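You operate a simulated robot arm through the tools that you are given. There is no shell and no other tool. Be economical: measure what you need, move in short steps, check, and stop when the job is done.

The job below is to be done with a simulated two-armed robot. You get a single attempt, and the scene is never put back.

## Task
Fetch the yellow disc and set it on the yellow card on the top of the yellow table. Take the green whip check and leave it on the white job card on the top of the red bench. Take the banded adapter labelled "M" from the top of the red bench and leave it on top of the blue valve there. Pick up the sponge mop with one hand, pass it to the other hand and put it on the top of the wooden table. Put the oil pad on the top of the red bench away on the top of the blue bench. Take the filter cartridge on the top of the red bench and put it away on the top of the white table. The order is free. Set down upright: yellow disc, sponge mop, oil pad, filter cartridge.
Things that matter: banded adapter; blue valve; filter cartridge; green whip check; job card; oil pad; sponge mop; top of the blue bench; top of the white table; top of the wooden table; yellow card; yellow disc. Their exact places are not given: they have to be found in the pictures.

It is judged by the outcome, as a careful person would: the job done as asked, and still so three seconds after it is handed in. It fails if anything else is knocked over, pushed out of place, dropped, spilled or broken.

## Robot
Two 7-joint arms with two-finger parallel grippers on one trunk, on a base that drives. Base frame: it is fixed to the floor where the robot stands at the start and does not move with it; the origin is under the middle of the robot, x ahead of it, y to its left, z up; the surface under the hand at the start is at about z = 850. Units: mm, degrees, N and s.
The left shoulder is at the start at [20, 113, 1247], the right one opposite. With the tool pointing down near the work surface each hand reaches from about 180 to 600 mm from the robot's upright axis, wherever it stands, measured 20 degrees to its own side. Places, roughly: banded adapter [-3500, -750, 1000]; blue valve (12x6x13 cm) [-3600, -700, 900]; filter cartridge [-3750, -250, 1000]; green whip check (6x4x12 cm) [-3300, -900, 900]; job card [-3250, -1250, 750]; oil pad [-4000, -500, 1000]; sponge mop (9x7x14 cm) [-3800, -700, 900]; top of the blue bench [-2800, 3100, 800]; top of the white table [2300, -2000, 800]; top of the wooden table [-1300, 1700, 800]; yellow card [250, -250, 750]; yellow disc (5x5x7 cm) [500, 0, 900]. Payload 1.57 kg a hand.
The tool frame of a hand sits at the grasp point between the pads (the TCP): z along the fingers, y along the line on which they close. The tips reach 30 mm beyond it. Largest opening 80 mm; finger width 17, thickness 12; the body of the gripper, 40 by 82 mm, starts 80 mm behind the TCP.
Orientation is told as [roll, pitch, yaw] about the base's x, y, z axes, in that order, counted from this pose: with the fingers straight down and closing along the base's y, the tool's x points along the base's -x, its y along +y and its z along -z.

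## Interface
- The arms move only by the tool play_rows. It takes "left_commands", "right_commands" or both (then of equal length, played together; a hand with none holds still); each is a list of rows, each a list of 7 numbers: the shift along the tool's x, y, z in mm, then the turn, a rotation vector about the tool's x, y, z in degrees, then the gripper command, from -1 (fully open) to 1 (shut), values between in proportion. In form: [[dx, dy, dz, rx, ry, rz, jaw], ...]. A call has 1 to 12 rows; each row is the pose to reach, as a shift and turn from the pose commanded when the call began, along the tool's axes at that moment. Rows are played at 5 a second. More than 50 mm and 8.6 degrees between two rows, or a gripper value outside its range, and nothing of the call is played. Where a pose cannot be reached the arm comes as near as it can. A force on the tool above 40 N (or 10 N above the force at the start of the call, whichever is more), or a blocked arm, ends the call early, and 0.2 s more pass. Each finger travels about 45 mm/s and halts on what it meets, pressing with about 33 N; the grip force reading is that of the motor and also rises with nothing between the fingers. The clock runs only during rows and for 0.2 s after the last one: add rows that repeat a pose to give the fingers time. It gives the time, the measured TCP pose, the force on the tool (base axes), the opening and the grip force at its end, in the units of the frame above (readings bear some noise), with the torque about the TCP (base axes, N m) and any sound that the robot's microphone picked up, and new pictures: "show" is both (left out), scene, wrist or none (wrist: the cameras of the hands that moved).
- Cameras (640 x 400 px; columns grow to the right, rows downward): "scene" is now at [88.6, -15.6, 1357.9]; the picture's right is [-0.19, -0.98, 0.00], its down [-0.69, 0.14, -0.71] and it looks along [0.69, -0.14, -0.71] (base axes); focal length 214 px, centre (320, 200). "left" rides on the left gripper at [72, 7, -122] in its tool frame; the picture's right is [-0.09, 1.00, 0.00], its down [-0.84, -0.08, -0.54] and it looks along [-0.54, -0.05, 0.84] (tool axes); focal length 238 px, centre (320, 200). "right" rides on the right gripper at [72, -7, -122] in its tool frame; the picture's right is [0.09, 1.00, 0.00], its down [-0.84, 0.08, -0.54] and it looks along [-0.54, 0.05, 0.84] (tool axes); focal length 238 px, centre (320, 200).
- lift_body(by): slides the trunk up (or, below 0, down) by that many mm; the arms and the scene camera ride with it, the base frame stays. It gives what a move gives, with no picture.
- roll_base(legs): drives the robot by 1 to 6 legs, each [ahead, left, turn to the left] in mm, mm and degrees, along the robot's own axes; the way and the turn of a leg run together, so that a leg with both is an arc; at most 1500 mm and 180 degrees a leg. The arms and the cameras ride along, it lands a little off, and it stops where it bumps. It gives what a move gives, and a new picture of the scene camera.
- pan_tilt(pan, tilt): turns the head with the scene camera to pan (to the left, within 80 degrees either way) and tilt (down, from -29 to 69), counted from straight ahead of the robot. It gives what a move gives, and a new picture of the scene camera.
- measure_at(camera, pixels): for up to 12 pixels [column, row] of the newest picture of that camera ("zoom" is the newest enlarged one), the place [x, y, z] in the base frame of the surface seen there, good to about 2 mm. No time passes.
- inspect(camera, box): a new picture of the part [left, top, right, bottom] of that camera's present view, enlarged. No time passes.
- hand_in(): hands the job in; it is judged then, once.

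Go step by step. Measure first, check grasps and placings, and put right what went wrong. The budget is 131 turns and 260 pictures, counting those below and the enlarged ones. Unless the task says otherwise, let go and move clear before handing in, and close with one line.

The tools are called by a JSON object that holds its "api" and its "payload". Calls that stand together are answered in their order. play_rows: Moves the arms, as the interface text tells. Its arguments: {"type":"object","properties":{"left_commands":{"type":"array","items":{"type":"array","items":{"type":"number"}}},"right_commands":{"type":"array","items":{"type":"array","items":{"type":"number"}}},"show":{"type":"string","enum":["both","scene","wrist","none"]}},"required":[]} The other tools are called the same way: lift_body (by) slides the trunk up or down; roll_base (legs) drives the base; pan_tilt (pan, tilt) turns the head that bears the scene camera; measure_at (camera, pixels) gives the place of the surface under pixels of a picture; inspect (camera, box) takes an enlarged picture of a part of a camera's view; hand_in () hands the job in.

At the start:

```text
clock: 0.0
left_tool_pos: [454.0, 90.9, 1120.9]
left_tcp_rot: [0.0, -0.1, 0.0]
left_force: [-0.2, 0.2, -0.7]
left_wrist_torque: [-0.02, -0.04, 0.0]
left_gripper_width: 80.0
left_finger_force: 0.1
right_tool_pos: [363.4, -347.7, 1198.1]
right_tcp_rot: [0.0, 0.0, 0.1]
right_force: [0.2, 0.6, 0.1]
right_wrist_torque: [0.03, 0.02, 0.05]
right_gripper_width: 80.0
right_finger_force: 0.1
trunk travel left (down, up): [-300.0, 270.0]
robot x, y, heading: [0.6, -2.3, -0.1]
head pan, tilt: [-11.1, 44.9]
```

scene: 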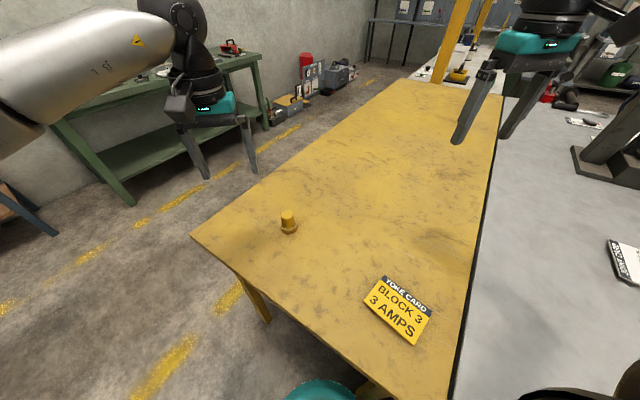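
right: 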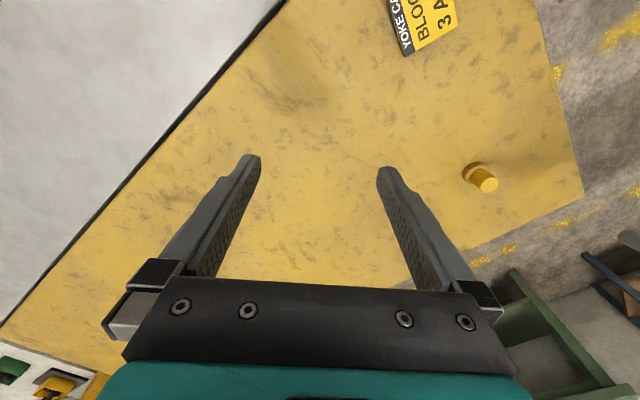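
left: 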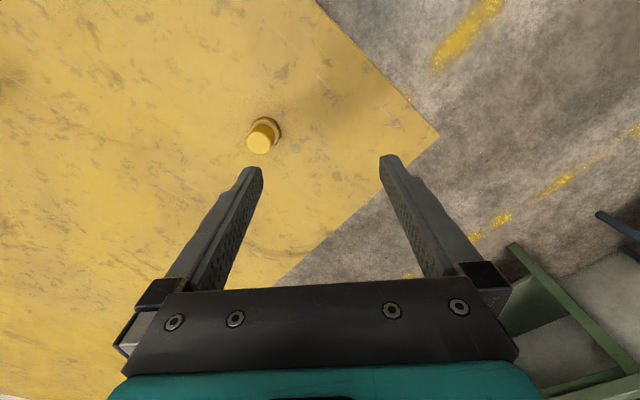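

The scene shows the yellow disc (a knob with a flange) near (288,222) and the yellow card near (398,308). I'll measure both.

{"api": "measure_at", "payload": {"camera": "scene", "pixels": [[288, 213], [288, 222], [289, 231], [282, 228], [297, 228], [398, 308], [384, 279], [431, 316], [412, 343], [366, 306], [250, 260], [440, 200]]}}

{"api": "inspect", "payload": {"camera": "scene", "box": [240, 180, 340, 260]}}

```text
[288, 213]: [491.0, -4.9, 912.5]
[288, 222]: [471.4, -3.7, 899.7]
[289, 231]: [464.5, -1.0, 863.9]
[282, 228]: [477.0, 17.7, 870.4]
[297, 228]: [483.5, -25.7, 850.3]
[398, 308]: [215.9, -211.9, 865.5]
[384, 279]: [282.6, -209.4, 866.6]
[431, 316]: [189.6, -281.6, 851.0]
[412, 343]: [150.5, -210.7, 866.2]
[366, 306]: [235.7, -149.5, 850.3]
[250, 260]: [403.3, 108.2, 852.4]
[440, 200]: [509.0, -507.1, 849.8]
```

```text
5.00 times, centred on (290, 220) of scene
```

zoom: 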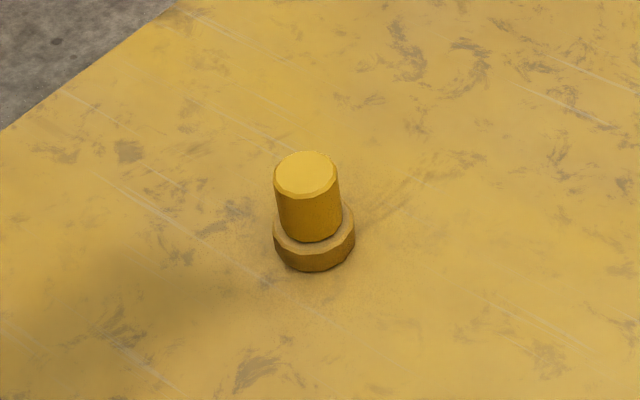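

The disc is at about (488,-4), its stem top is at z 913 and its flange top about 870. The card's centre is at (216,-212) with its top at 866. I'll move the left hand aside and bring the right hand over the disc.

{"api": "play_rows", "payload": {"left_commands": [[0, 30, 0, 0, 0, 0, -1], [0, 60, 0, 0, 0, 0, -1], [0, 90, 0, 0, 0, 0, -1], [0, 120, 0, 0, 0, 0, -1], [0, 150, 0, 0, 0, 0, -1], [0, 180, 0, 0, 0, 0, -1], [0, 200, 0, 0, 0, 0, -1], [0, 200, 0, 0, 0, 0, -1], [0, 200, 0, 0, 0, 0, -1], [0, 200, 0, 0, 0, 0, -1]], "right_commands": [[-12, 34, 20, 0, 0, 0, -1], [-25, 69, 40, 0, 0, 0, -1], [-37, 103, 60, 0, 0, 0, -1], [-50, 138, 80, 0, 0, 0, -1], [-62, 172, 100, 0, 0, 0, -1], [-75, 206, 119, 0, 0, 0, -1], [-87, 241, 139, 0, 0, 0, -1], [-100, 275, 158, 0, 0, 0, -1], [-112, 310, 178, 0, 0, 0, -1], [-125, 344, 198, 0, 0, 0, -1]], "show": "both"}}

```text
clock: 2.2
left_tool_pos: [453.3, 291.3, 1120.1]
left_tcp_rot: [0.0, 0.0, 0.0]
left_force: [-0.2, 0.1, 0.3]
left_wrist_torque: [-0.02, -0.02, -0.01]
left_gripper_width: 80.1
left_finger_force: 0.0
right_tool_pos: [487.6, -2.6, 1002.0]
right_tcp_rot: [-0.1, -0.1, -0.1]
right_force: [-0.6, 0.3, 0.5]
right_wrist_torque: [-0.02, 0.02, 0.02]
right_gripper_width: 80.0
right_finger_force: 0.1
trunk travel left (down, up): [-300.0, 270.0]
robot x, y, heading: [0.7, 0.1, -0.1]
head pan, tilt: [-11.1, 44.9]
```

scene: 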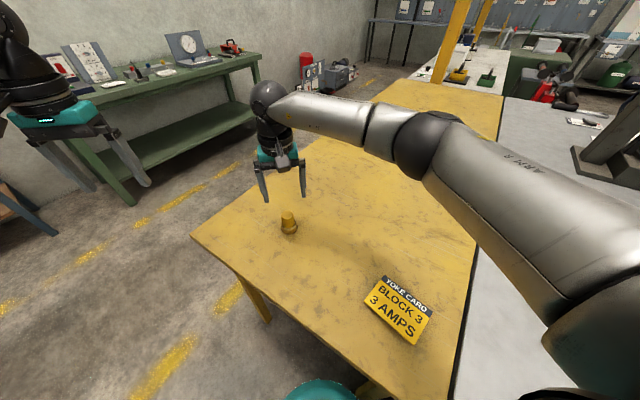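
right: 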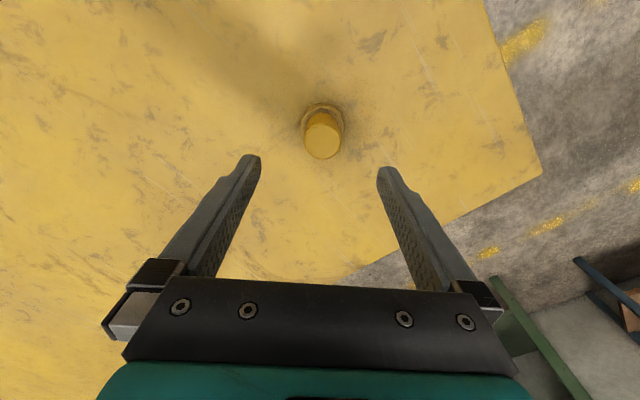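
left: 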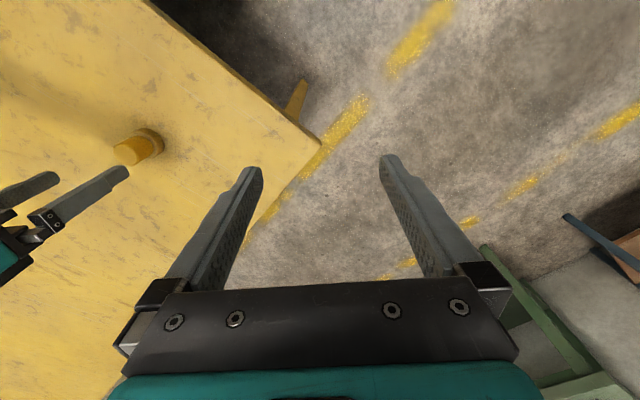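

{"api": "measure_at", "payload": {"camera": "right", "pixels": [[322, 140], [306, 138], [339, 138], [322, 157], [322, 118], [322, 107]]}}

```text
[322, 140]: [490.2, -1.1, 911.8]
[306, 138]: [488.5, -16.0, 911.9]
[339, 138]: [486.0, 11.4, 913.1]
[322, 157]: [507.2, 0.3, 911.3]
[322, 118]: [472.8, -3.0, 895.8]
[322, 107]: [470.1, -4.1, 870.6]
```

The stem's centre is at about (489,-2), right under the gripper. I'll go down to z 902 and close.

{"api": "play_rows", "payload": {"right_commands": [[-1, 0, 40, 0, 0, 0, -1], [-1, 0, 75, 0, 0, 0, -1], [-1, 0, 99, 0, 0, 0, -1], [-1, 0, 99, 0, 0, 0, 0], [-1, 0, 99, 0, 0, 0, 1], [-1, 0, 99, 0, 0, 0, 1], [-1, 0, 99, 0, 0, 0, 1], [-1, 0, 99, 0, 0, 0, 1], [-1, 0, 70, 0, 0, 0, 1], [-1, 0, 30, 0, 0, 0, 1]], "show": "wrist"}}

```text
clock: 4.4
left_tool_pos: [454.4, 289.7, 1121.6]
left_tcp_rot: [0.1, -0.1, 0.0]
left_force: [0.5, 0.5, -0.3]
left_wrist_torque: [0.03, 0.01, 0.02]
left_gripper_width: 80.0
left_finger_force: 0.1
right_tool_pos: [490.8, -2.1, 969.3]
right_tcp_rot: [-0.2, 0.1, 0.0]
right_force: [-0.4, -0.4, -2.7]
right_wrist_torque: [-0.01, 0.01, -0.02]
right_gripper_width: 35.3
right_finger_force: 33.2
trunk travel left (down, up): [-300.0, 270.0]
robot x, y, heading: [-0.9, 1.2, 0.2]
head pan, tilt: [-11.1, 44.9]
```

right: 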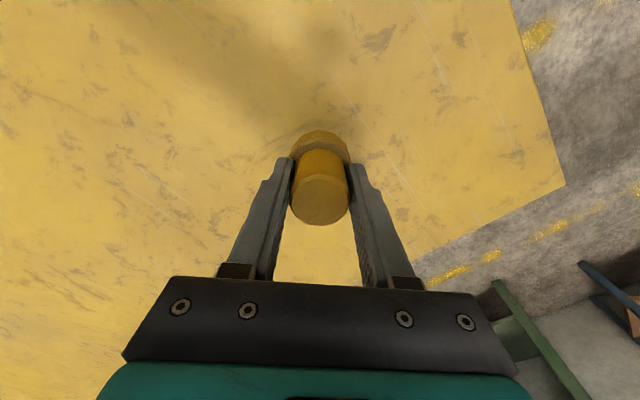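

The disc is held (35.3 mm wide). I'll carry it over to the card centre.

{"api": "play_rows", "payload": {"right_commands": [[34, -26, -5, 0, 0, 0, 1], [69, -52, -10, 0, 0, 0, 1], [103, -79, -10, 0, 0, 0, 1], [138, -105, -10, 0, 0, 0, 1], [172, -131, -10, 0, 0, 0, 1], [207, -158, -10, 0, 0, 0, 1], [241, -184, -10, 0, 0, 0, 1], [274, -210, -10, 0, 0, 0, 1], [274, -210, -10, 0, 0, 0, 1]], "show": "both"}}

```text
clock: 6.4
left_tool_pos: [454.3, 290.5, 1121.3]
left_tcp_rot: [0.0, -0.1, -0.1]
left_force: [0.3, 0.2, 0.7]
left_wrist_torque: [0.01, 0.04, -0.02]
left_gripper_width: 80.0
left_finger_force: 0.0
right_tool_pos: [236.0, -218.4, 973.4]
right_tcp_rot: [0.0, -0.1, 0.0]
right_force: [0.2, -0.5, -3.6]
right_wrist_torque: [0.02, 0.04, -0.01]
right_gripper_width: 35.3
right_finger_force: 32.8
right hand out of reach, approached as far as the arm can: row 8, 9
trunk travel left (down, up): [-300.0, 270.0]
robot x, y, heading: [-4.2, -2.2, -0.0]
head pan, tilt: [-11.1, 44.9]
```

scene: 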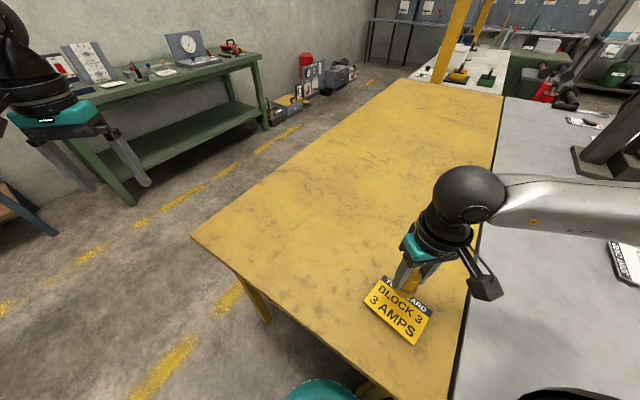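
right: 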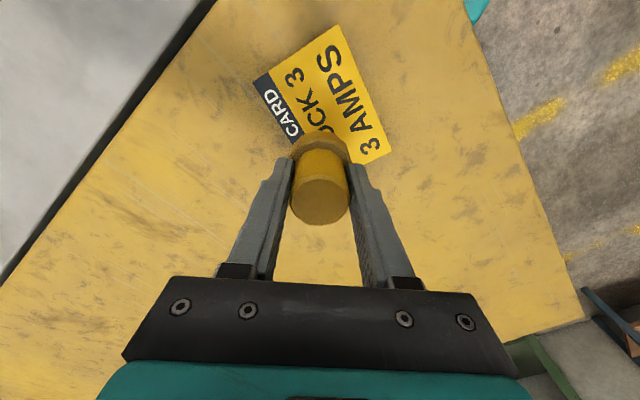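

The hand stops 20 mm short, at x=236, because the card is too near the robot. I'll back the base up by 80 mm.

{"api": "roll_base", "payload": {"legs": [[-80, 0, 0]]}}

{"api": "measure_at", "payload": {"camera": "scene", "pixels": [[320, 385], [300, 395]]}}

```text
clock: 7.5
left_tool_pos: [370.8, 290.8, 1122.0]
left_tcp_rot: [0.0, -0.1, -0.2]
left_force: [0.3, 0.2, 0.3]
left_wrist_torque: [0.0, -0.03, 0.0]
left_gripper_width: 79.9
left_finger_force: 0.0
right_tool_pos: [152.3, -218.5, 974.0]
right_tcp_rot: [0.0, -0.1, -0.1]
right_force: [-0.5, -0.8, -3.4]
right_wrist_torque: [0.0, -0.05, -0.02]
right_gripper_width: 35.5
right_finger_force: 33.3
trunk travel left (down, up): [-300.0, 270.0]
robot x, y, heading: [-82.6, 1.8, -0.2]
head pan, tilt: [-11.1, 44.9]
```

scene: 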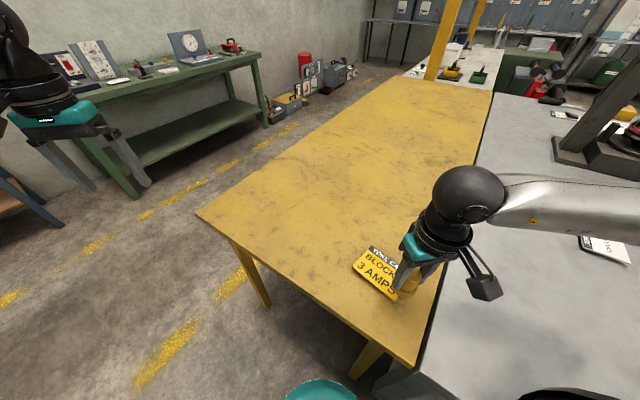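

```text
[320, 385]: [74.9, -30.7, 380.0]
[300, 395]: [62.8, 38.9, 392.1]
```

The base moved by about 82 mm. I'll move the hand +64 in x and +6 in y, and check the position before lowering.

{"api": "play_rows", "payload": {"right_commands": [[-32, 3, 0, 0, 0, 0, 1], [-64, 6, 0, 0, 0, 0, 1], [-64, 6, 20, 0, 0, 0, 1], [-64, 6, 30, 0, 0, 0, 1], [-64, 6, 30, 0, 0, 0, 1]], "show": "both"}}

```text
clock: 8.7
left_tool_pos: [370.1, 290.4, 1120.3]
left_tcp_rot: [0.1, 0.0, -0.1]
left_force: [-0.1, -0.8, 0.3]
left_wrist_torque: [0.01, 0.03, -0.02]
left_gripper_width: 80.0
left_finger_force: 0.0
right_tool_pos: [218.1, -211.7, 942.9]
right_tcp_rot: [0.0, 0.1, -0.1]
right_force: [0.2, 0.4, -2.1]
right_wrist_torque: [0.0, 0.06, -0.01]
right_gripper_width: 35.4
right_finger_force: 32.9
trunk travel left (down, up): [-300.0, 270.0]
robot x, y, heading: [-82.3, -4.4, 0.2]
head pan, tilt: [-11.1, 44.9]
```

scene: 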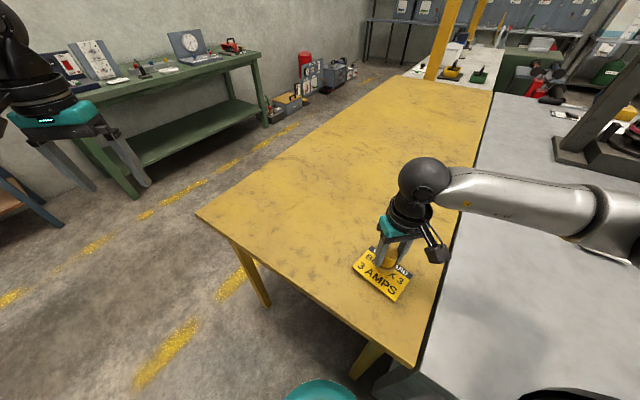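
right: 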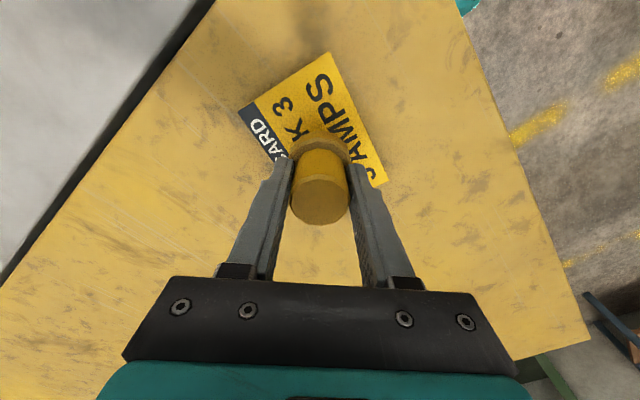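

Before lowering, I'll check the card corners against the hand's position.

{"api": "measure_at", "payload": {"camera": "right", "pixels": [[242, 112], [328, 56], [383, 178], [290, 120], [400, 190], [270, 160]]}}

{"api": "inspect", "payload": {"camera": "scene", "box": [330, 210, 450, 310]}}

```text
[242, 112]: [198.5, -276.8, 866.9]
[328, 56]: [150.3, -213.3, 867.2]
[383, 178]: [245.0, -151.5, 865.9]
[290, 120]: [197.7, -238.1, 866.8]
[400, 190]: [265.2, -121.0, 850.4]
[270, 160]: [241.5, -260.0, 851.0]
```

```text
4.00 times, centred on (390, 260) of scene
```

zoom: 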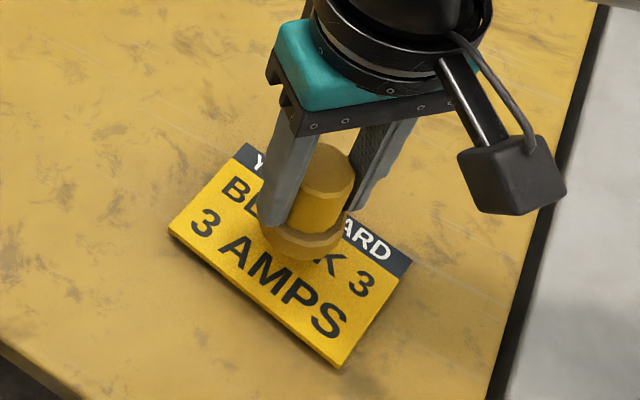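

The card's centre is (222,-214), so the hand is well placed. I'll lower it until contact.

{"api": "play_rows", "payload": {"right_commands": [[-3, -2, 15, 0, 0, 0, 1], [-3, -2, 22, 0, 0, 0, 1], [-3, -2, 25, 0, 0, 0, 1], [-3, -2, 25, 0, 0, 0, 1]], "show": "none"}}

```text
clock: 9.7
left_tool_pos: [370.9, 291.0, 1120.5]
left_tcp_rot: [0.0, -0.1, -0.2]
left_force: [0.3, -0.2, 0.0]
left_wrist_torque: [0.0, 0.02, -0.01]
left_gripper_width: 79.8
left_finger_force: 0.0
right_tool_pos: [220.0, -214.5, 917.7]
right_tcp_rot: [0.0, 0.0, -0.1]
right_force: [-0.5, -1.1, 1.7]
right_wrist_torque: [-0.04, 0.06, -0.01]
right_gripper_width: 35.6
right_finger_force: 32.6
trunk travel left (down, up): [-300.0, 270.0]
robot x, y, heading: [-86.3, -0.6, 0.2]
head pan, tilt: [-11.1, 44.9]
```

The z force went from -2.1 to +1.7 N, which means contact. I'll release and lift away.

{"api": "play_rows", "payload": {"right_commands": [[0, 0, 0, 0, 0, 0, 0.3], [0, 0, 0, 0, 0, 0, -0.3], [0, 0, 0, 0, 0, 0, -1], [0, 0, 0, 0, 0, 0, -1], [0, 0, -30, 0, 0, 0, -1], [0, 0, -75, 0, 0, 0, -1], [0, 0, -120, 0, 0, 0, -1], [0, 0, -165, 0, 0, 0, -1], [0, 0, -210, 0, 0, 0, -1]], "show": "both"}}

```text
clock: 11.7
left_tool_pos: [370.7, 289.9, 1121.4]
left_tcp_rot: [0.1, 0.0, 0.1]
left_force: [0.8, -0.1, -0.2]
left_wrist_torque: [0.03, -0.02, 0.0]
left_gripper_width: 79.9
left_finger_force: 0.1
right_tool_pos: [217.7, -211.5, 1127.0]
right_tcp_rot: [0.1, 0.1, -0.1]
right_force: [-1.0, -0.3, 0.6]
right_wrist_torque: [0.0, -0.02, -0.02]
right_gripper_width: 80.0
right_finger_force: 0.1
trunk travel left (down, up): [-300.0, 270.0]
robot x, y, heading: [-85.6, -0.3, -0.3]
head pan, tilt: [-11.1, 44.9]
```

scene: 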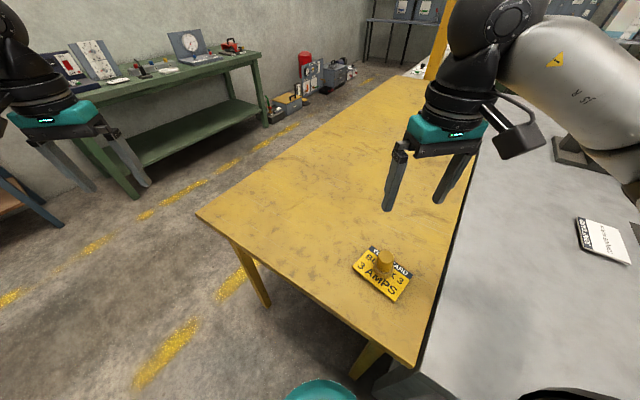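
right: 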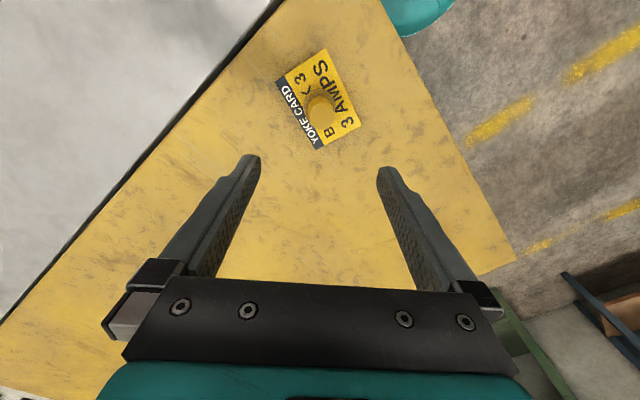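

The disc stands on the card. Next I need to look around for the red bench, which is behind me. I'll pan the head both ways.

{"api": "pan_tilt", "payload": {"pan": 80, "tilt": 25}}

{"api": "pan_tilt", "payload": {"pan": -80, "tilt": 25}}

```text
clock: 13.3
left_tool_pos: [370.0, 291.0, 1121.9]
left_tcp_rot: [0.0, 0.0, -0.1]
left_force: [-0.5, 0.4, -0.1]
left_wrist_torque: [0.01, -0.03, 0.04]
left_gripper_width: 80.0
left_finger_force: 0.0
right_tool_pos: [218.6, -213.2, 1127.0]
right_tcp_rot: [0.0, 0.1, 0.0]
right_force: [-0.5, -0.7, -0.1]
right_wrist_torque: [0.01, 0.01, 0.0]
right_gripper_width: 80.0
right_finger_force: 0.0
trunk travel left (down, up): [-300.0, 270.0]
robot x, y, heading: [-81.7, 0.3, -0.1]
head pan, tilt: [80.0, 25.0]
```

scene: 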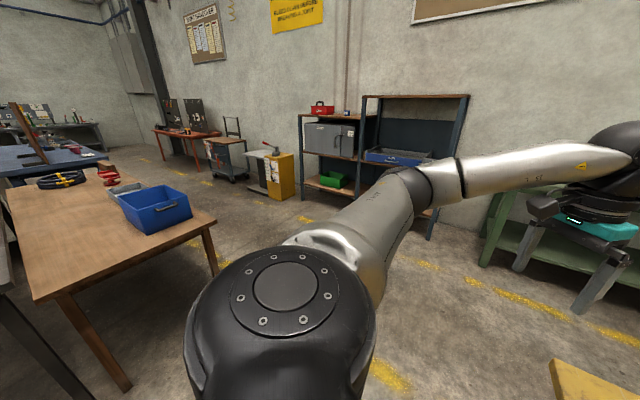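

```text
clock: 15.8
left_tool_pos: [370.3, 289.3, 1120.6]
left_tcp_rot: [-0.1, 0.0, -0.1]
left_force: [0.0, -0.1, -1.0]
left_wrist_torque: [-0.01, 0.0, -0.01]
left_gripper_width: 80.3
left_finger_force: 0.0
right_tool_pos: [220.3, -214.0, 1126.9]
right_tcp_rot: [0.0, 0.0, -0.1]
right_force: [-0.5, 0.1, 0.7]
right_wrist_torque: [-0.02, -0.01, 0.03]
right_gripper_width: 79.8
right_finger_force: 0.1
trunk travel left (down, up): [-300.0, 270.0]
robot x, y, heading: [-84.1, 0.2, -0.0]
head pan, tilt: [-80.0, 25.0]
```

scene: 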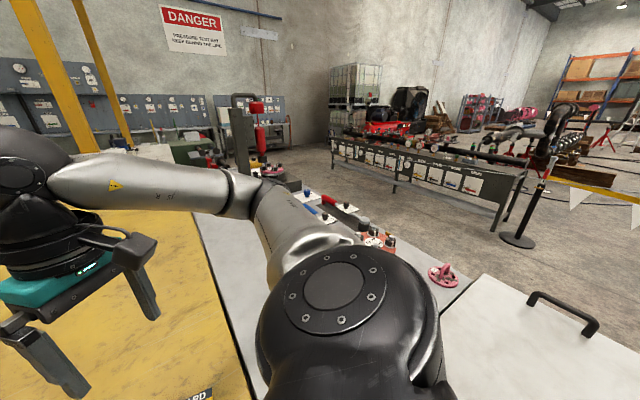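

Panned left, the wooden table carries a blue bin and a coil, and the blue bench is beyond it. I'll turn left to see what is behind.

{"api": "pan_tilt", "payload": {"pan": 60, "tilt": 35}}

{"api": "roll_base", "payload": {"legs": [[0, 0, 60]]}}

```text
clock: 18.0
left_tool_pos: [371.4, 290.8, 1121.0]
left_tcp_rot: [0.0, 0.0, -0.1]
left_force: [0.0, 0.9, 0.7]
left_wrist_torque: [0.0, 0.02, 0.0]
left_gripper_width: 79.9
left_finger_force: 0.1
right_tool_pos: [220.5, -214.2, 1127.0]
right_tcp_rot: [0.1, 0.2, -0.2]
right_force: [0.1, 0.5, -0.9]
right_wrist_torque: [0.0, -0.01, 0.02]
right_gripper_width: 79.9
right_finger_force: 0.1
trunk travel left (down, up): [-300.0, 270.0]
robot x, y, heading: [-85.4, -1.2, 0.2]
head pan, tilt: [60.0, 35.0]
```

scene: 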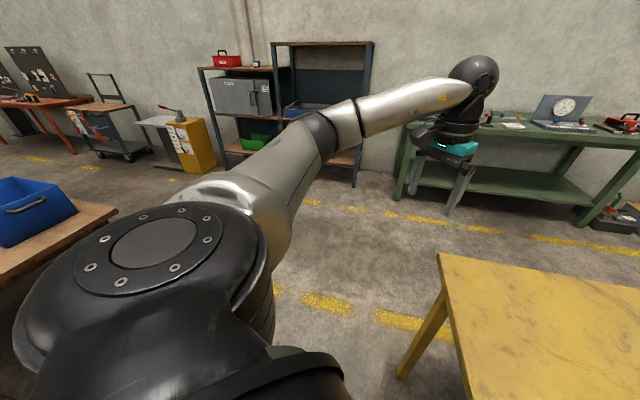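

```text
clock: 21.0
left_tool_pos: [-95.9, 539.4, 1119.8]
left_tcp_rot: [0.0, -0.1, 58.8]
left_force: [0.2, 0.2, 0.6]
left_wrist_torque: [0.04, 0.0, 0.0]
left_gripper_width: 80.1
left_finger_force: 0.1
right_tool_pos: [255.5, 149.2, 1126.9]
right_tcp_rot: [-0.1, 0.2, 58.9]
right_force: [0.5, 0.0, -0.1]
right_wrist_torque: [0.03, -0.01, -0.02]
right_gripper_width: 80.1
right_finger_force: 0.0
trunk travel left (down, up): [-300.0, 270.0]
robot x, y, heading: [-80.3, 2.6, 58.8]
head pan, tilt: [60.0, 35.0]
```

scene: 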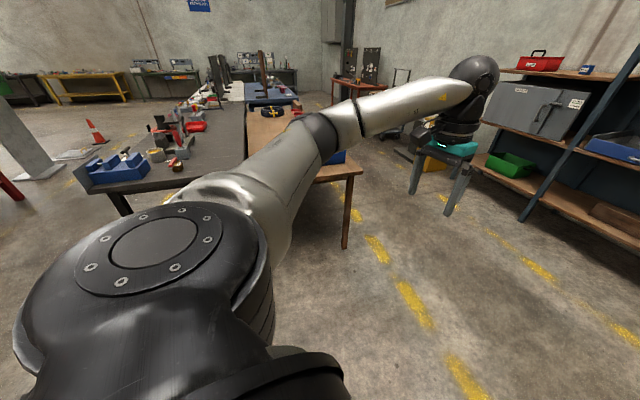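

There is a dark table with items ahead-left, and the wooden table next to it. I'll measure this layout for the drive.

{"api": "measure_at", "payload": {"camera": "scene", "pixels": [[110, 190], [240, 160], [175, 130], [260, 150], [345, 170], [345, 245], [40, 180], [95, 135], [265, 95], [260, 125], [85, 95], [20, 130]]}}

{"api": "roll_base", "payload": {"legs": [[0, 0, 60]]}}

```text
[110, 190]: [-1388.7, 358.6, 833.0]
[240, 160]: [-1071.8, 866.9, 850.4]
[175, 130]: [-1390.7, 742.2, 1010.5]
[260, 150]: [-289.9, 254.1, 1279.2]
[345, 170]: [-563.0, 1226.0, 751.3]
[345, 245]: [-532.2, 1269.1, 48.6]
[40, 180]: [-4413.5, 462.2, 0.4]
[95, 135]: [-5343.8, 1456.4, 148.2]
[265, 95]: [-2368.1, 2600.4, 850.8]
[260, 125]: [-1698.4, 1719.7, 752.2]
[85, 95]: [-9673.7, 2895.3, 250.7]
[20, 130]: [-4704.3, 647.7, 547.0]
```

```text
clock: 24.1
left_tool_pos: [-559.6, 252.1, 1120.9]
left_tcp_rot: [0.0, 0.0, 119.5]
left_force: [-0.6, 0.3, -0.2]
left_wrist_torque: [-0.01, 0.0, -0.01]
left_gripper_width: 80.1
left_finger_force: 0.0
right_tool_pos: [-46.7, 369.9, 1125.9]
right_tcp_rot: [0.0, 0.1, 119.4]
right_force: [-0.1, 0.9, -0.4]
right_wrist_torque: [-0.02, 0.01, 0.03]
right_gripper_width: 80.0
right_finger_force: 0.1
trunk travel left (down, up): [-300.0, 270.0]
robot x, y, heading: [-81.7, -2.3, 119.5]
head pan, tilt: [60.0, 35.0]
```

scene: 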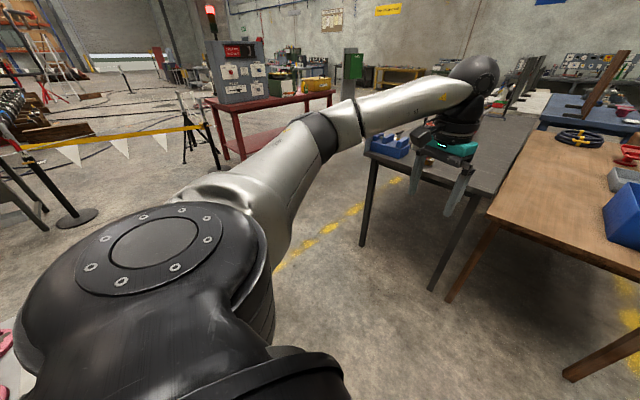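

The red bench shows at (265,100), carrying a grey box. I'll turn to about 180° and pan the head straight ahead.

{"api": "roll_base", "payload": {"legs": [[0, 0, 60]]}}

{"api": "pan_tilt", "payload": {"pan": 0, "tilt": 25}}

{"api": "measure_at", "payload": {"camera": "scene", "pixels": [[320, 100], [300, 120], [340, 120], [280, 110], [360, 110], [320, 180], [320, 250], [400, 200], [240, 200], [420, 150], [250, 120], [380, 120]]}}

```text
clock: 27.1
left_tool_pos: [-547.4, -272.7, 1121.1]
left_tcp_rot: [0.0, 0.0, 177.8]
left_force: [0.7, 0.4, -0.6]
left_wrist_torque: [-0.02, 0.01, 0.01]
left_gripper_width: 80.0
left_finger_force: 0.1
right_tool_pos: [-377.9, 225.3, 1126.7]
right_tcp_rot: [0.1, 0.1, 177.9]
right_force: [0.2, -0.3, -0.4]
right_wrist_torque: [-0.02, -0.01, -0.01]
right_gripper_width: 79.9
right_finger_force: 0.0
trunk travel left (down, up): [-300.0, 270.0]
robot x, y, heading: [-83.4, -1.3, 177.8]
head pan, tilt: [60.0, 35.0]
```

scene: 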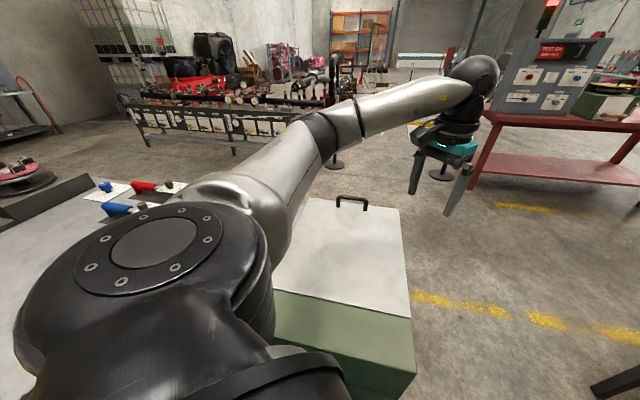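

```text
clock: 28.4
left_tool_pos: [-548.7, -273.4, 1121.1]
left_tcp_rot: [0.0, 0.0, 177.9]
left_force: [0.1, -0.3, 0.0]
left_wrist_torque: [0.01, -0.01, 0.0]
left_gripper_width: 80.1
left_finger_force: 0.1
right_tool_pos: [-378.0, 224.7, 1126.3]
right_tcp_rot: [-0.1, 0.0, 177.8]
right_force: [0.6, 0.8, 0.3]
right_wrist_torque: [0.01, 0.01, -0.01]
right_gripper_width: 80.1
right_finger_force: 0.0
trunk travel left (down, up): [-300.0, 270.0]
robot x, y, heading: [-79.8, -4.2, 177.9]
head pan, tilt: [0.0, 25.0]
```

scene: 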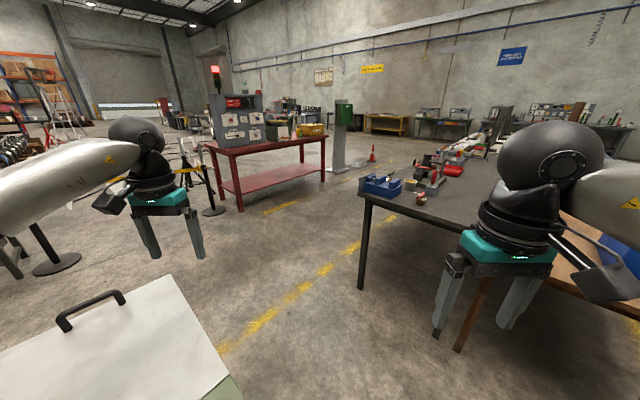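

```text
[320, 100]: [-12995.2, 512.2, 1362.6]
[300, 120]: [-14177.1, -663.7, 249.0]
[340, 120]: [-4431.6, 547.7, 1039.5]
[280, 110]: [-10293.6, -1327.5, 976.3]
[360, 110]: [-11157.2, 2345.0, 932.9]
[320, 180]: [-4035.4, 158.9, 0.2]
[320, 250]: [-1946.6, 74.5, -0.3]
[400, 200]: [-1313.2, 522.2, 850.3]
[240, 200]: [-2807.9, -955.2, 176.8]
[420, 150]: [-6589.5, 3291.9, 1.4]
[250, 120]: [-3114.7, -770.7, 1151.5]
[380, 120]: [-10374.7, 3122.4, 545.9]
```

The red bench is ahead at (265,150). I'll zoom in on it and measure its outline.

{"api": "inspect", "payload": {"camera": "scene", "box": [190, 80, 350, 220]}}

{"api": "measure_at", "payload": {"camera": "scene", "pixels": [[207, 143], [239, 153], [322, 137], [239, 208], [322, 180], [290, 137], [250, 142], [270, 135], [312, 131], [225, 148], [280, 150], [230, 130]]}}

```text
2.86 times, centred on (270, 150) of scene
```

zoom: 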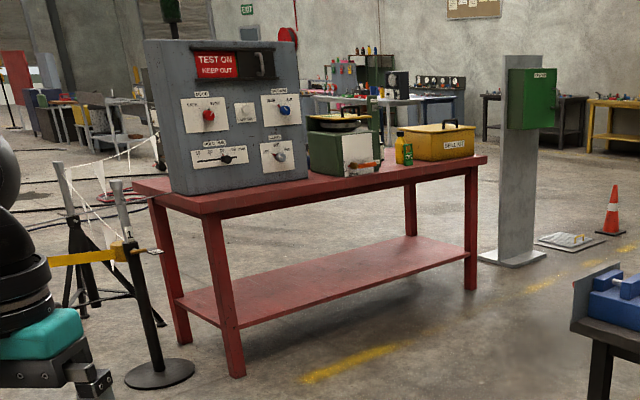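

```text
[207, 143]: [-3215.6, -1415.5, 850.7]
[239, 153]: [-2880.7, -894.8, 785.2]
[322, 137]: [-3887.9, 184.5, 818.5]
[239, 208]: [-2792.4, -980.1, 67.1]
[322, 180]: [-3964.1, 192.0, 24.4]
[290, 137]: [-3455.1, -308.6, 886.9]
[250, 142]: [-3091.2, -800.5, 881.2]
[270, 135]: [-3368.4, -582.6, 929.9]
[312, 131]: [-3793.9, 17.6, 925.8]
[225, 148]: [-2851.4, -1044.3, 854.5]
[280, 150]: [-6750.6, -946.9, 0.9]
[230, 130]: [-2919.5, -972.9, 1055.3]
```

The items must be on the far side of the red bench, behind the grey box, so I have to drive around it. First I'll measure the obstacles along the way.

{"api": "measure_at", "payload": {"camera": "scene", "pixels": [[228, 372], [170, 277], [360, 288], [362, 196], [213, 212], [160, 180], [340, 165], [325, 170], [352, 170], [372, 160], [55, 268], [240, 340]]}}

{"api": "inspect", "payload": {"camera": "scene", "box": [280, 90, 440, 190]}}

```text
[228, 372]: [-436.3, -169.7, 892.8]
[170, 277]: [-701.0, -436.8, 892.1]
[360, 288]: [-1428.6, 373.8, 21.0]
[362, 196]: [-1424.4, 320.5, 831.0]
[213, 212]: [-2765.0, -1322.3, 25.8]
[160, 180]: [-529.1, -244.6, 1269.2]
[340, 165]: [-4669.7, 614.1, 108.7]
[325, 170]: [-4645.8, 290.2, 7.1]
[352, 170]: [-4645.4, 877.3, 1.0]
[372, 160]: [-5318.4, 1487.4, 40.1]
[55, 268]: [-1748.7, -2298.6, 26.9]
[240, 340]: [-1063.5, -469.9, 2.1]
```

```text
4.00 times, centred on (360, 140) of scene
```

zoom: 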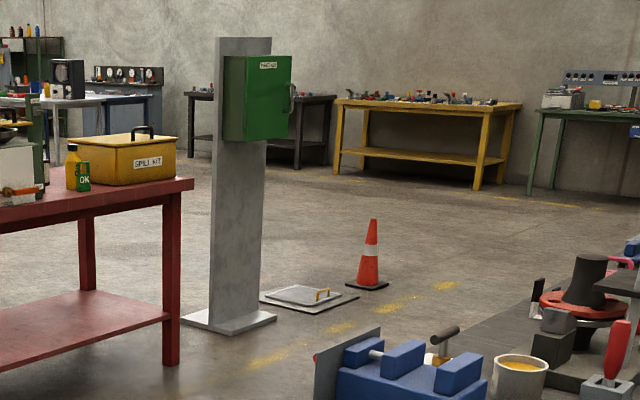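

The gap lies between the white-topped cabinet's corner (-436,-170) and the dark table's corner (-1425,320). I'll sidestep to the right first, then go diagonally through the middle.

{"api": "roll_base", "payload": {"legs": [[0, -350, 0], [900, 325, 0], [900, 325, 0]]}}

{"api": "lift_body", "payload": {"by": 270}}

{"api": "pan_tilt", "payload": {"pan": 5, "tilt": 25}}

```text
clock: 39.9
left_tool_pos: [-2368.9, -483.1, 1119.9]
left_tcp_rot: [0.0, 0.0, 177.3]
left_force: [-0.1, 0.4, 0.2]
left_wrist_torque: [0.0, -0.01, 0.01]
left_gripper_width: 79.9
left_finger_force: 0.1
right_tool_pos: [-2193.7, 12.5, 1127.0]
right_tcp_rot: [0.0, 0.1, 177.2]
right_force: [0.0, -0.3, 0.6]
right_wrist_torque: [0.0, -0.03, 0.0]
right_gripper_width: 80.2
right_finger_force: 0.0
trunk travel left (down, up): [-300.0, 270.0]
robot x, y, heading: [-1900.2, -213.4, 177.3]
head pan, tilt: [0.0, 25.0]
```

scene: 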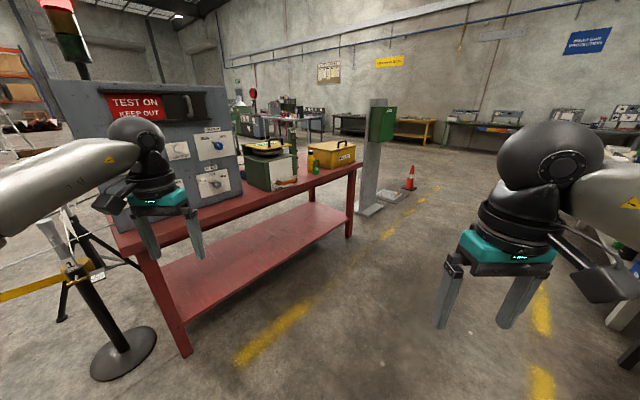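

```text
clock: 42.7
left_tool_pos: [-2368.4, -484.0, 1391.0]
left_tcp_rot: [0.0, 0.1, 177.3]
left_force: [0.4, 0.3, -0.1]
left_wrist_torque: [-0.04, 0.01, -0.01]
left_gripper_width: 79.8
left_finger_force: 0.1
right_tool_pos: [-2193.0, 12.2, 1396.9]
right_tcp_rot: [0.1, 0.2, 177.4]
right_force: [0.8, 0.1, 1.0]
right_wrist_torque: [-0.02, -0.01, 0.01]
right_gripper_width: 80.1
right_finger_force: 0.1
trunk travel left (down, up): [-570.0, 0.0]
robot x, y, heading: [-1903.4, -216.2, 177.1]
head pan, tilt: [0.0, 25.0]
```

```text
clock: 43.3
left_tool_pos: [-2368.0, -483.4, 1390.2]
left_tcp_rot: [0.0, 0.1, 177.2]
left_force: [0.1, -0.3, 1.2]
left_wrist_torque: [-0.01, 0.0, 0.02]
left_gripper_width: 80.0
left_finger_force: 0.0
right_tool_pos: [-2195.1, 12.5, 1395.3]
right_tcp_rot: [0.0, 0.1, 177.5]
right_force: [-0.4, -0.7, -0.7]
right_wrist_torque: [0.01, -0.02, 0.0]
right_gripper_width: 80.2
right_finger_force: 0.0
trunk travel left (down, up): [-570.0, 0.0]
robot x, y, heading: [-1901.5, -218.1, 177.3]
head pan, tilt: [5.0, 25.0]
```

scene: 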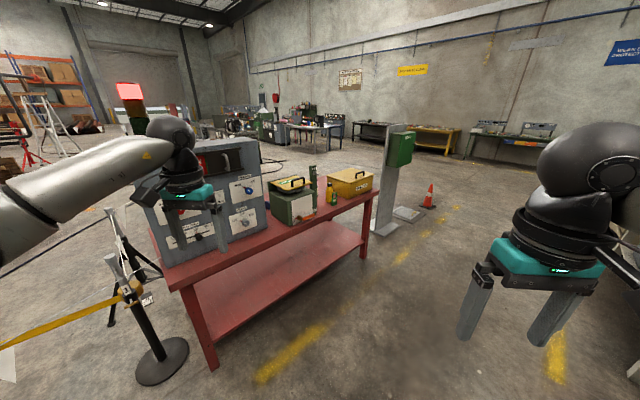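

I still can't see behind the boxes. I'll drive to the bench's right end and look around the corner.

{"api": "roll_base", "payload": {"legs": [[1000, -250, 0], [437, -500, 0]]}}

{"api": "pan_tilt", "payload": {"pan": 30, "tilt": 35}}

```text
clock: 51.9
left_tool_pos: [-3762.1, 310.9, 1391.8]
left_tcp_rot: [-0.1, 0.0, 179.1]
left_force: [0.2, -0.2, -0.1]
left_wrist_torque: [-0.02, 0.0, -0.01]
left_gripper_width: 80.2
left_finger_force: 0.0
right_tool_pos: [-3602.9, 811.0, 1396.2]
right_tcp_rot: [0.0, 0.1, 179.1]
right_force: [0.5, 0.0, -0.4]
right_wrist_torque: [0.03, -0.03, -0.03]
right_gripper_width: 80.2
right_finger_force: 0.0
trunk travel left (down, up): [-570.0, 0.0]
robot x, y, heading: [-3302.0, 595.4, 179.1]
head pan, tilt: [5.0, 25.0]
```

scene: 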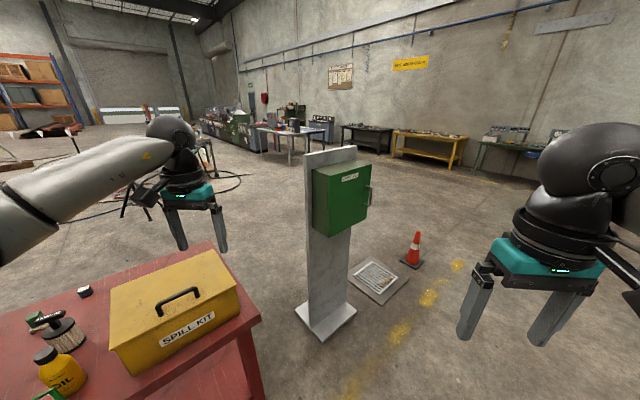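

```text
clock: 52.8
left_tool_pos: [-3761.2, 311.0, 1390.7]
left_tcp_rot: [0.0, 0.0, 179.2]
left_force: [-1.5, -0.3, 0.4]
left_wrist_torque: [0.0, 0.02, 0.0]
left_gripper_width: 80.2
left_finger_force: 0.0
right_tool_pos: [-3602.9, 812.7, 1396.5]
right_tcp_rot: [0.0, 0.1, 179.1]
right_force: [-0.6, -0.3, 0.3]
right_wrist_torque: [0.01, 0.0, 0.0]
right_gripper_width: 80.3
right_finger_force: 0.0
trunk travel left (down, up): [-570.0, 0.0]
robot x, y, heading: [-3304.1, 593.0, 179.2]
head pan, tilt: [30.0, 35.0]
```

scene: 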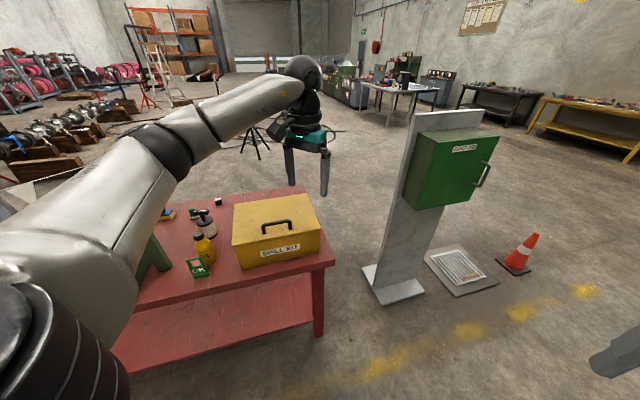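

Now the gap between bench and post is clear. I'll measure the corners.

{"api": "measure_at", "payload": {"camera": "scene", "pixels": [[333, 262], [300, 190], [319, 335], [366, 268], [384, 302], [421, 291], [430, 252], [455, 294], [495, 285], [515, 270], [255, 155], [241, 152]]}}

{"api": "inspect", "payload": {"camera": "scene", "box": [120, 170, 360, 300]}}

```text
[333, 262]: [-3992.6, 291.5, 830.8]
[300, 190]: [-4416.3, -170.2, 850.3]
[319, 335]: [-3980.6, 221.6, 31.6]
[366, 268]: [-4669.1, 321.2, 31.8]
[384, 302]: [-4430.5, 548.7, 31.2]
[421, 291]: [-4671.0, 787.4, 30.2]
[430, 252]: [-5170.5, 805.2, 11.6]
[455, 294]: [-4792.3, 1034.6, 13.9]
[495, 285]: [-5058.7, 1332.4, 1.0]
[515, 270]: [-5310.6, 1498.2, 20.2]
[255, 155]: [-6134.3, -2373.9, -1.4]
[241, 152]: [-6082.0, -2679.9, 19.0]
```

```text
2.67 times, centred on (240, 235) of scene
```

zoom: 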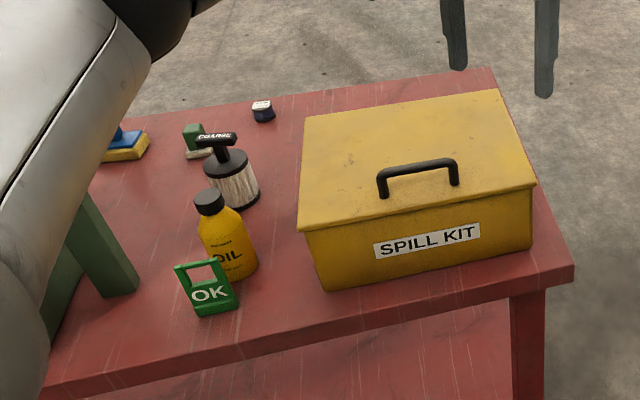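

The bench–post gap is only about 510 mm, too tight. I'll look further right for a way around the cone.

{"api": "pan_tilt", "payload": {"pan": -15, "tilt": 20}}

{"api": "measure_at", "payload": {"camera": "scene", "pixels": [[320, 250], [200, 170], [260, 165], [300, 165], [350, 165], [400, 165], [330, 240], [400, 210], [420, 180], [240, 150], [345, 155], [150, 160]]}}

```text
clock: 53.9
left_tool_pos: [-3761.1, 311.8, 1391.3]
left_tcp_rot: [0.1, 0.0, 179.0]
left_force: [0.2, -0.1, -0.6]
left_wrist_torque: [0.02, 0.01, -0.01]
left_gripper_width: 80.1
left_finger_force: 0.1
right_tool_pos: [-3603.4, 811.8, 1395.9]
right_tcp_rot: [0.0, 0.1, 179.0]
right_force: [-0.5, -0.4, -0.3]
right_wrist_torque: [-0.04, 0.0, 0.0]
right_gripper_width: 79.8
right_finger_force: 0.1
trunk travel left (down, up): [-570.0, 0.0]
robot x, y, heading: [-3302.9, 595.9, 178.9]
head pan, tilt: [-15.0, 20.0]
```

scene: 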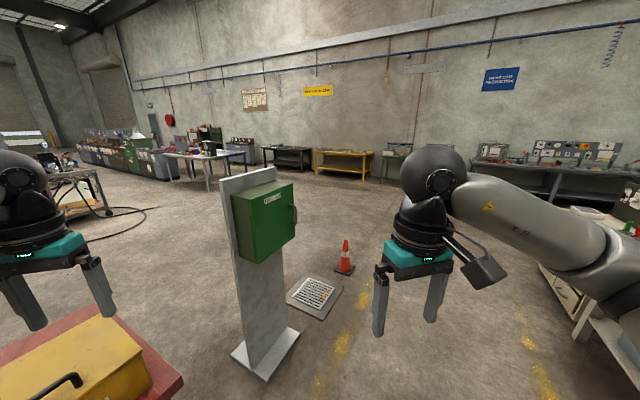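

```text
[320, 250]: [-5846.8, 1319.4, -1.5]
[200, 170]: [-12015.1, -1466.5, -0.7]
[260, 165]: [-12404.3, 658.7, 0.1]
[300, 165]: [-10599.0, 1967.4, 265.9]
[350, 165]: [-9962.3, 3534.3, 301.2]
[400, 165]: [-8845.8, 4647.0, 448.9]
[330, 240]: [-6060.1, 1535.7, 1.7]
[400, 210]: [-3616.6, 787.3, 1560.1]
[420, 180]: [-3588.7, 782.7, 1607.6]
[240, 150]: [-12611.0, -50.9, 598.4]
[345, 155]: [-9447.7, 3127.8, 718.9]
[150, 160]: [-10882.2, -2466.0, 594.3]
```

Beyond the cone the floor is open. I'll check the nearest things on the right and left before driving around it.

{"api": "measure_at", "payload": {"camera": "scene", "pixels": [[578, 335], [545, 268], [565, 300], [625, 385], [108, 214], [70, 215], [345, 274], [150, 225], [380, 340], [480, 300]]}}

```text
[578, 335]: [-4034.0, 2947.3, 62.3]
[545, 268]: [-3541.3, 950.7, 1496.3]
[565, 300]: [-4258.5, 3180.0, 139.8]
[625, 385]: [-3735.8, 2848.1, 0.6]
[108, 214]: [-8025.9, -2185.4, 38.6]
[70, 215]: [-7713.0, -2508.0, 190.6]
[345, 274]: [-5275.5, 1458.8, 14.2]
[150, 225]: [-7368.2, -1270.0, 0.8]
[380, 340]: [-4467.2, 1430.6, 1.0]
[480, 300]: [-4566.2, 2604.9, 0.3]
```

{"api": "roll_base", "payload": {"legs": [[657, -493, 0], [659, -438, 0], [759, -436, 0], [490, 509, 0], [-173, 1197, 0], [0, 0, -137]]}}

{"api": "pan_tilt", "payload": {"pan": 0, "tilt": 25}}

```text
clock: 81.2
left_tool_pos: [-5544.4, 797.4, 1390.8]
left_tcp_rot: [0.0, 0.0, 43.8]
left_force: [-0.3, -0.8, -0.7]
left_wrist_torque: [-0.01, 0.0, -0.01]
left_gripper_width: 80.0
left_finger_force: 0.2
right_tool_pos: [-5304.4, 330.8, 1396.0]
right_tcp_rot: [0.0, 0.1, 43.8]
right_force: [0.1, 0.2, 0.1]
right_wrist_torque: [0.0, -0.05, 0.0]
right_gripper_width: 79.8
right_finger_force: 0.0
trunk travel left (down, up): [-570.0, 0.0]
robot x, y, heading: [-5669.9, 277.9, 43.8]
head pan, tilt: [-15.0, 20.0]
```

scene: 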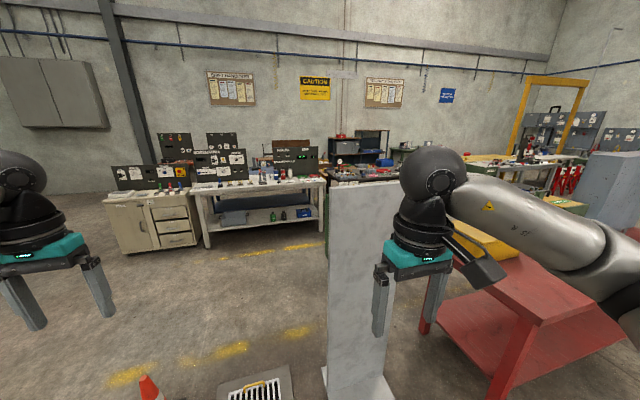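

```text
clock: 81.9
left_tool_pos: [-5545.6, 798.9, 1390.8]
left_tcp_rot: [0.1, 0.0, 43.8]
left_force: [0.1, -0.3, -0.6]
left_wrist_torque: [-0.01, 0.05, -0.01]
left_gripper_width: 79.8
left_finger_force: 0.1
right_tool_pos: [-5304.9, 331.0, 1397.3]
right_tcp_rot: [0.0, 0.1, 43.9]
right_force: [-0.3, 0.5, -0.5]
right_wrist_torque: [0.0, 0.0, 0.0]
right_gripper_width: 80.0
right_finger_force: 0.0
trunk travel left (down, up): [-570.0, 0.0]
robot x, y, heading: [-5673.5, 271.6, 43.7]
head pan, tilt: [0.0, 25.0]
```

scene: 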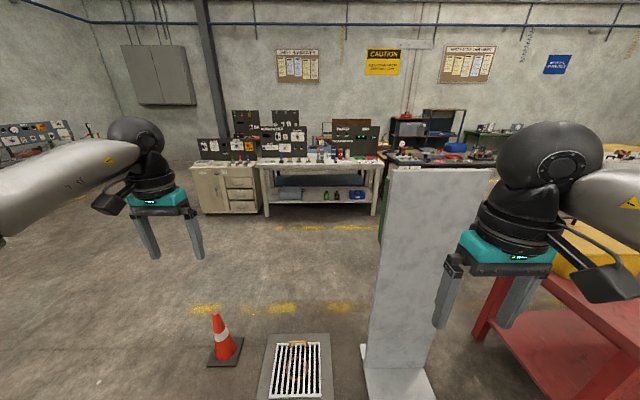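

I'm now aligned with the bench's far edge, whose normal is about 44°. I'll slide right along it and look at the worktop.

{"api": "roll_base", "payload": {"legs": [[50, -860, 0], [50, -860, 0]]}}

{"api": "pan_tilt", "payload": {"pan": -15, "tilt": 35}}

```text
clock: 90.5
left_tool_pos: [-4302.5, -375.6, 1392.0]
left_tcp_rot: [0.0, 0.1, 41.9]
left_force: [0.6, 0.4, 0.4]
left_wrist_torque: [-0.02, 0.01, 0.02]
left_gripper_width: 80.1
left_finger_force: 0.1
right_tool_pos: [-4078.2, -850.9, 1396.2]
right_tcp_rot: [-0.1, 0.1, 41.9]
right_force: [-0.2, 0.3, -0.1]
right_wrist_torque: [0.01, -0.02, 0.0]
right_gripper_width: 80.2
right_finger_force: 0.1
trunk travel left (down, up): [-570.0, 0.0]
robot x, y, heading: [-4446.6, -891.4, 41.9]
head pan, tilt: [0.0, 25.0]
```

scene: 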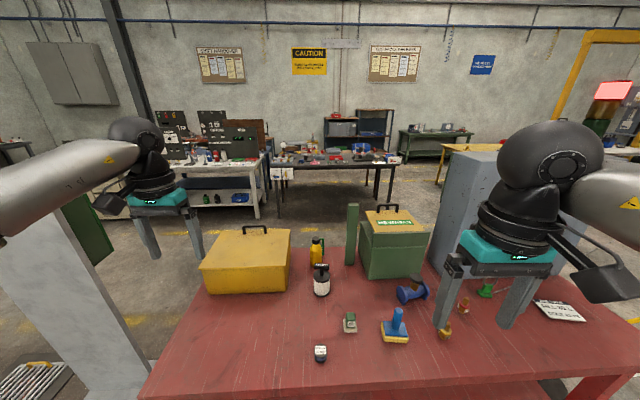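

```text
clock: 91.3
left_tool_pos: [-4304.0, -374.5, 1390.3]
left_tcp_rot: [0.0, -0.1, 41.9]
left_force: [-0.7, 0.5, 1.1]
left_wrist_torque: [0.01, -0.02, -0.01]
left_gripper_width: 79.8
left_finger_force: 0.1
right_tool_pos: [-4079.6, -849.2, 1397.2]
right_tcp_rot: [0.0, 0.1, 41.8]
right_force: [-0.6, 0.1, 0.1]
right_wrist_torque: [-0.01, 0.03, 0.0]
right_gripper_width: 80.1
right_finger_force: 0.1
trunk travel left (down, up): [-570.0, 0.0]
robot x, y, heading: [-4446.6, -895.0, 41.8]
head pan, tilt: [-15.0, 35.0]
```

scene: 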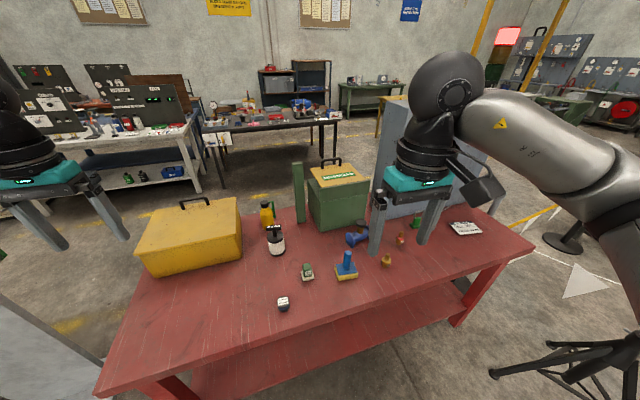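

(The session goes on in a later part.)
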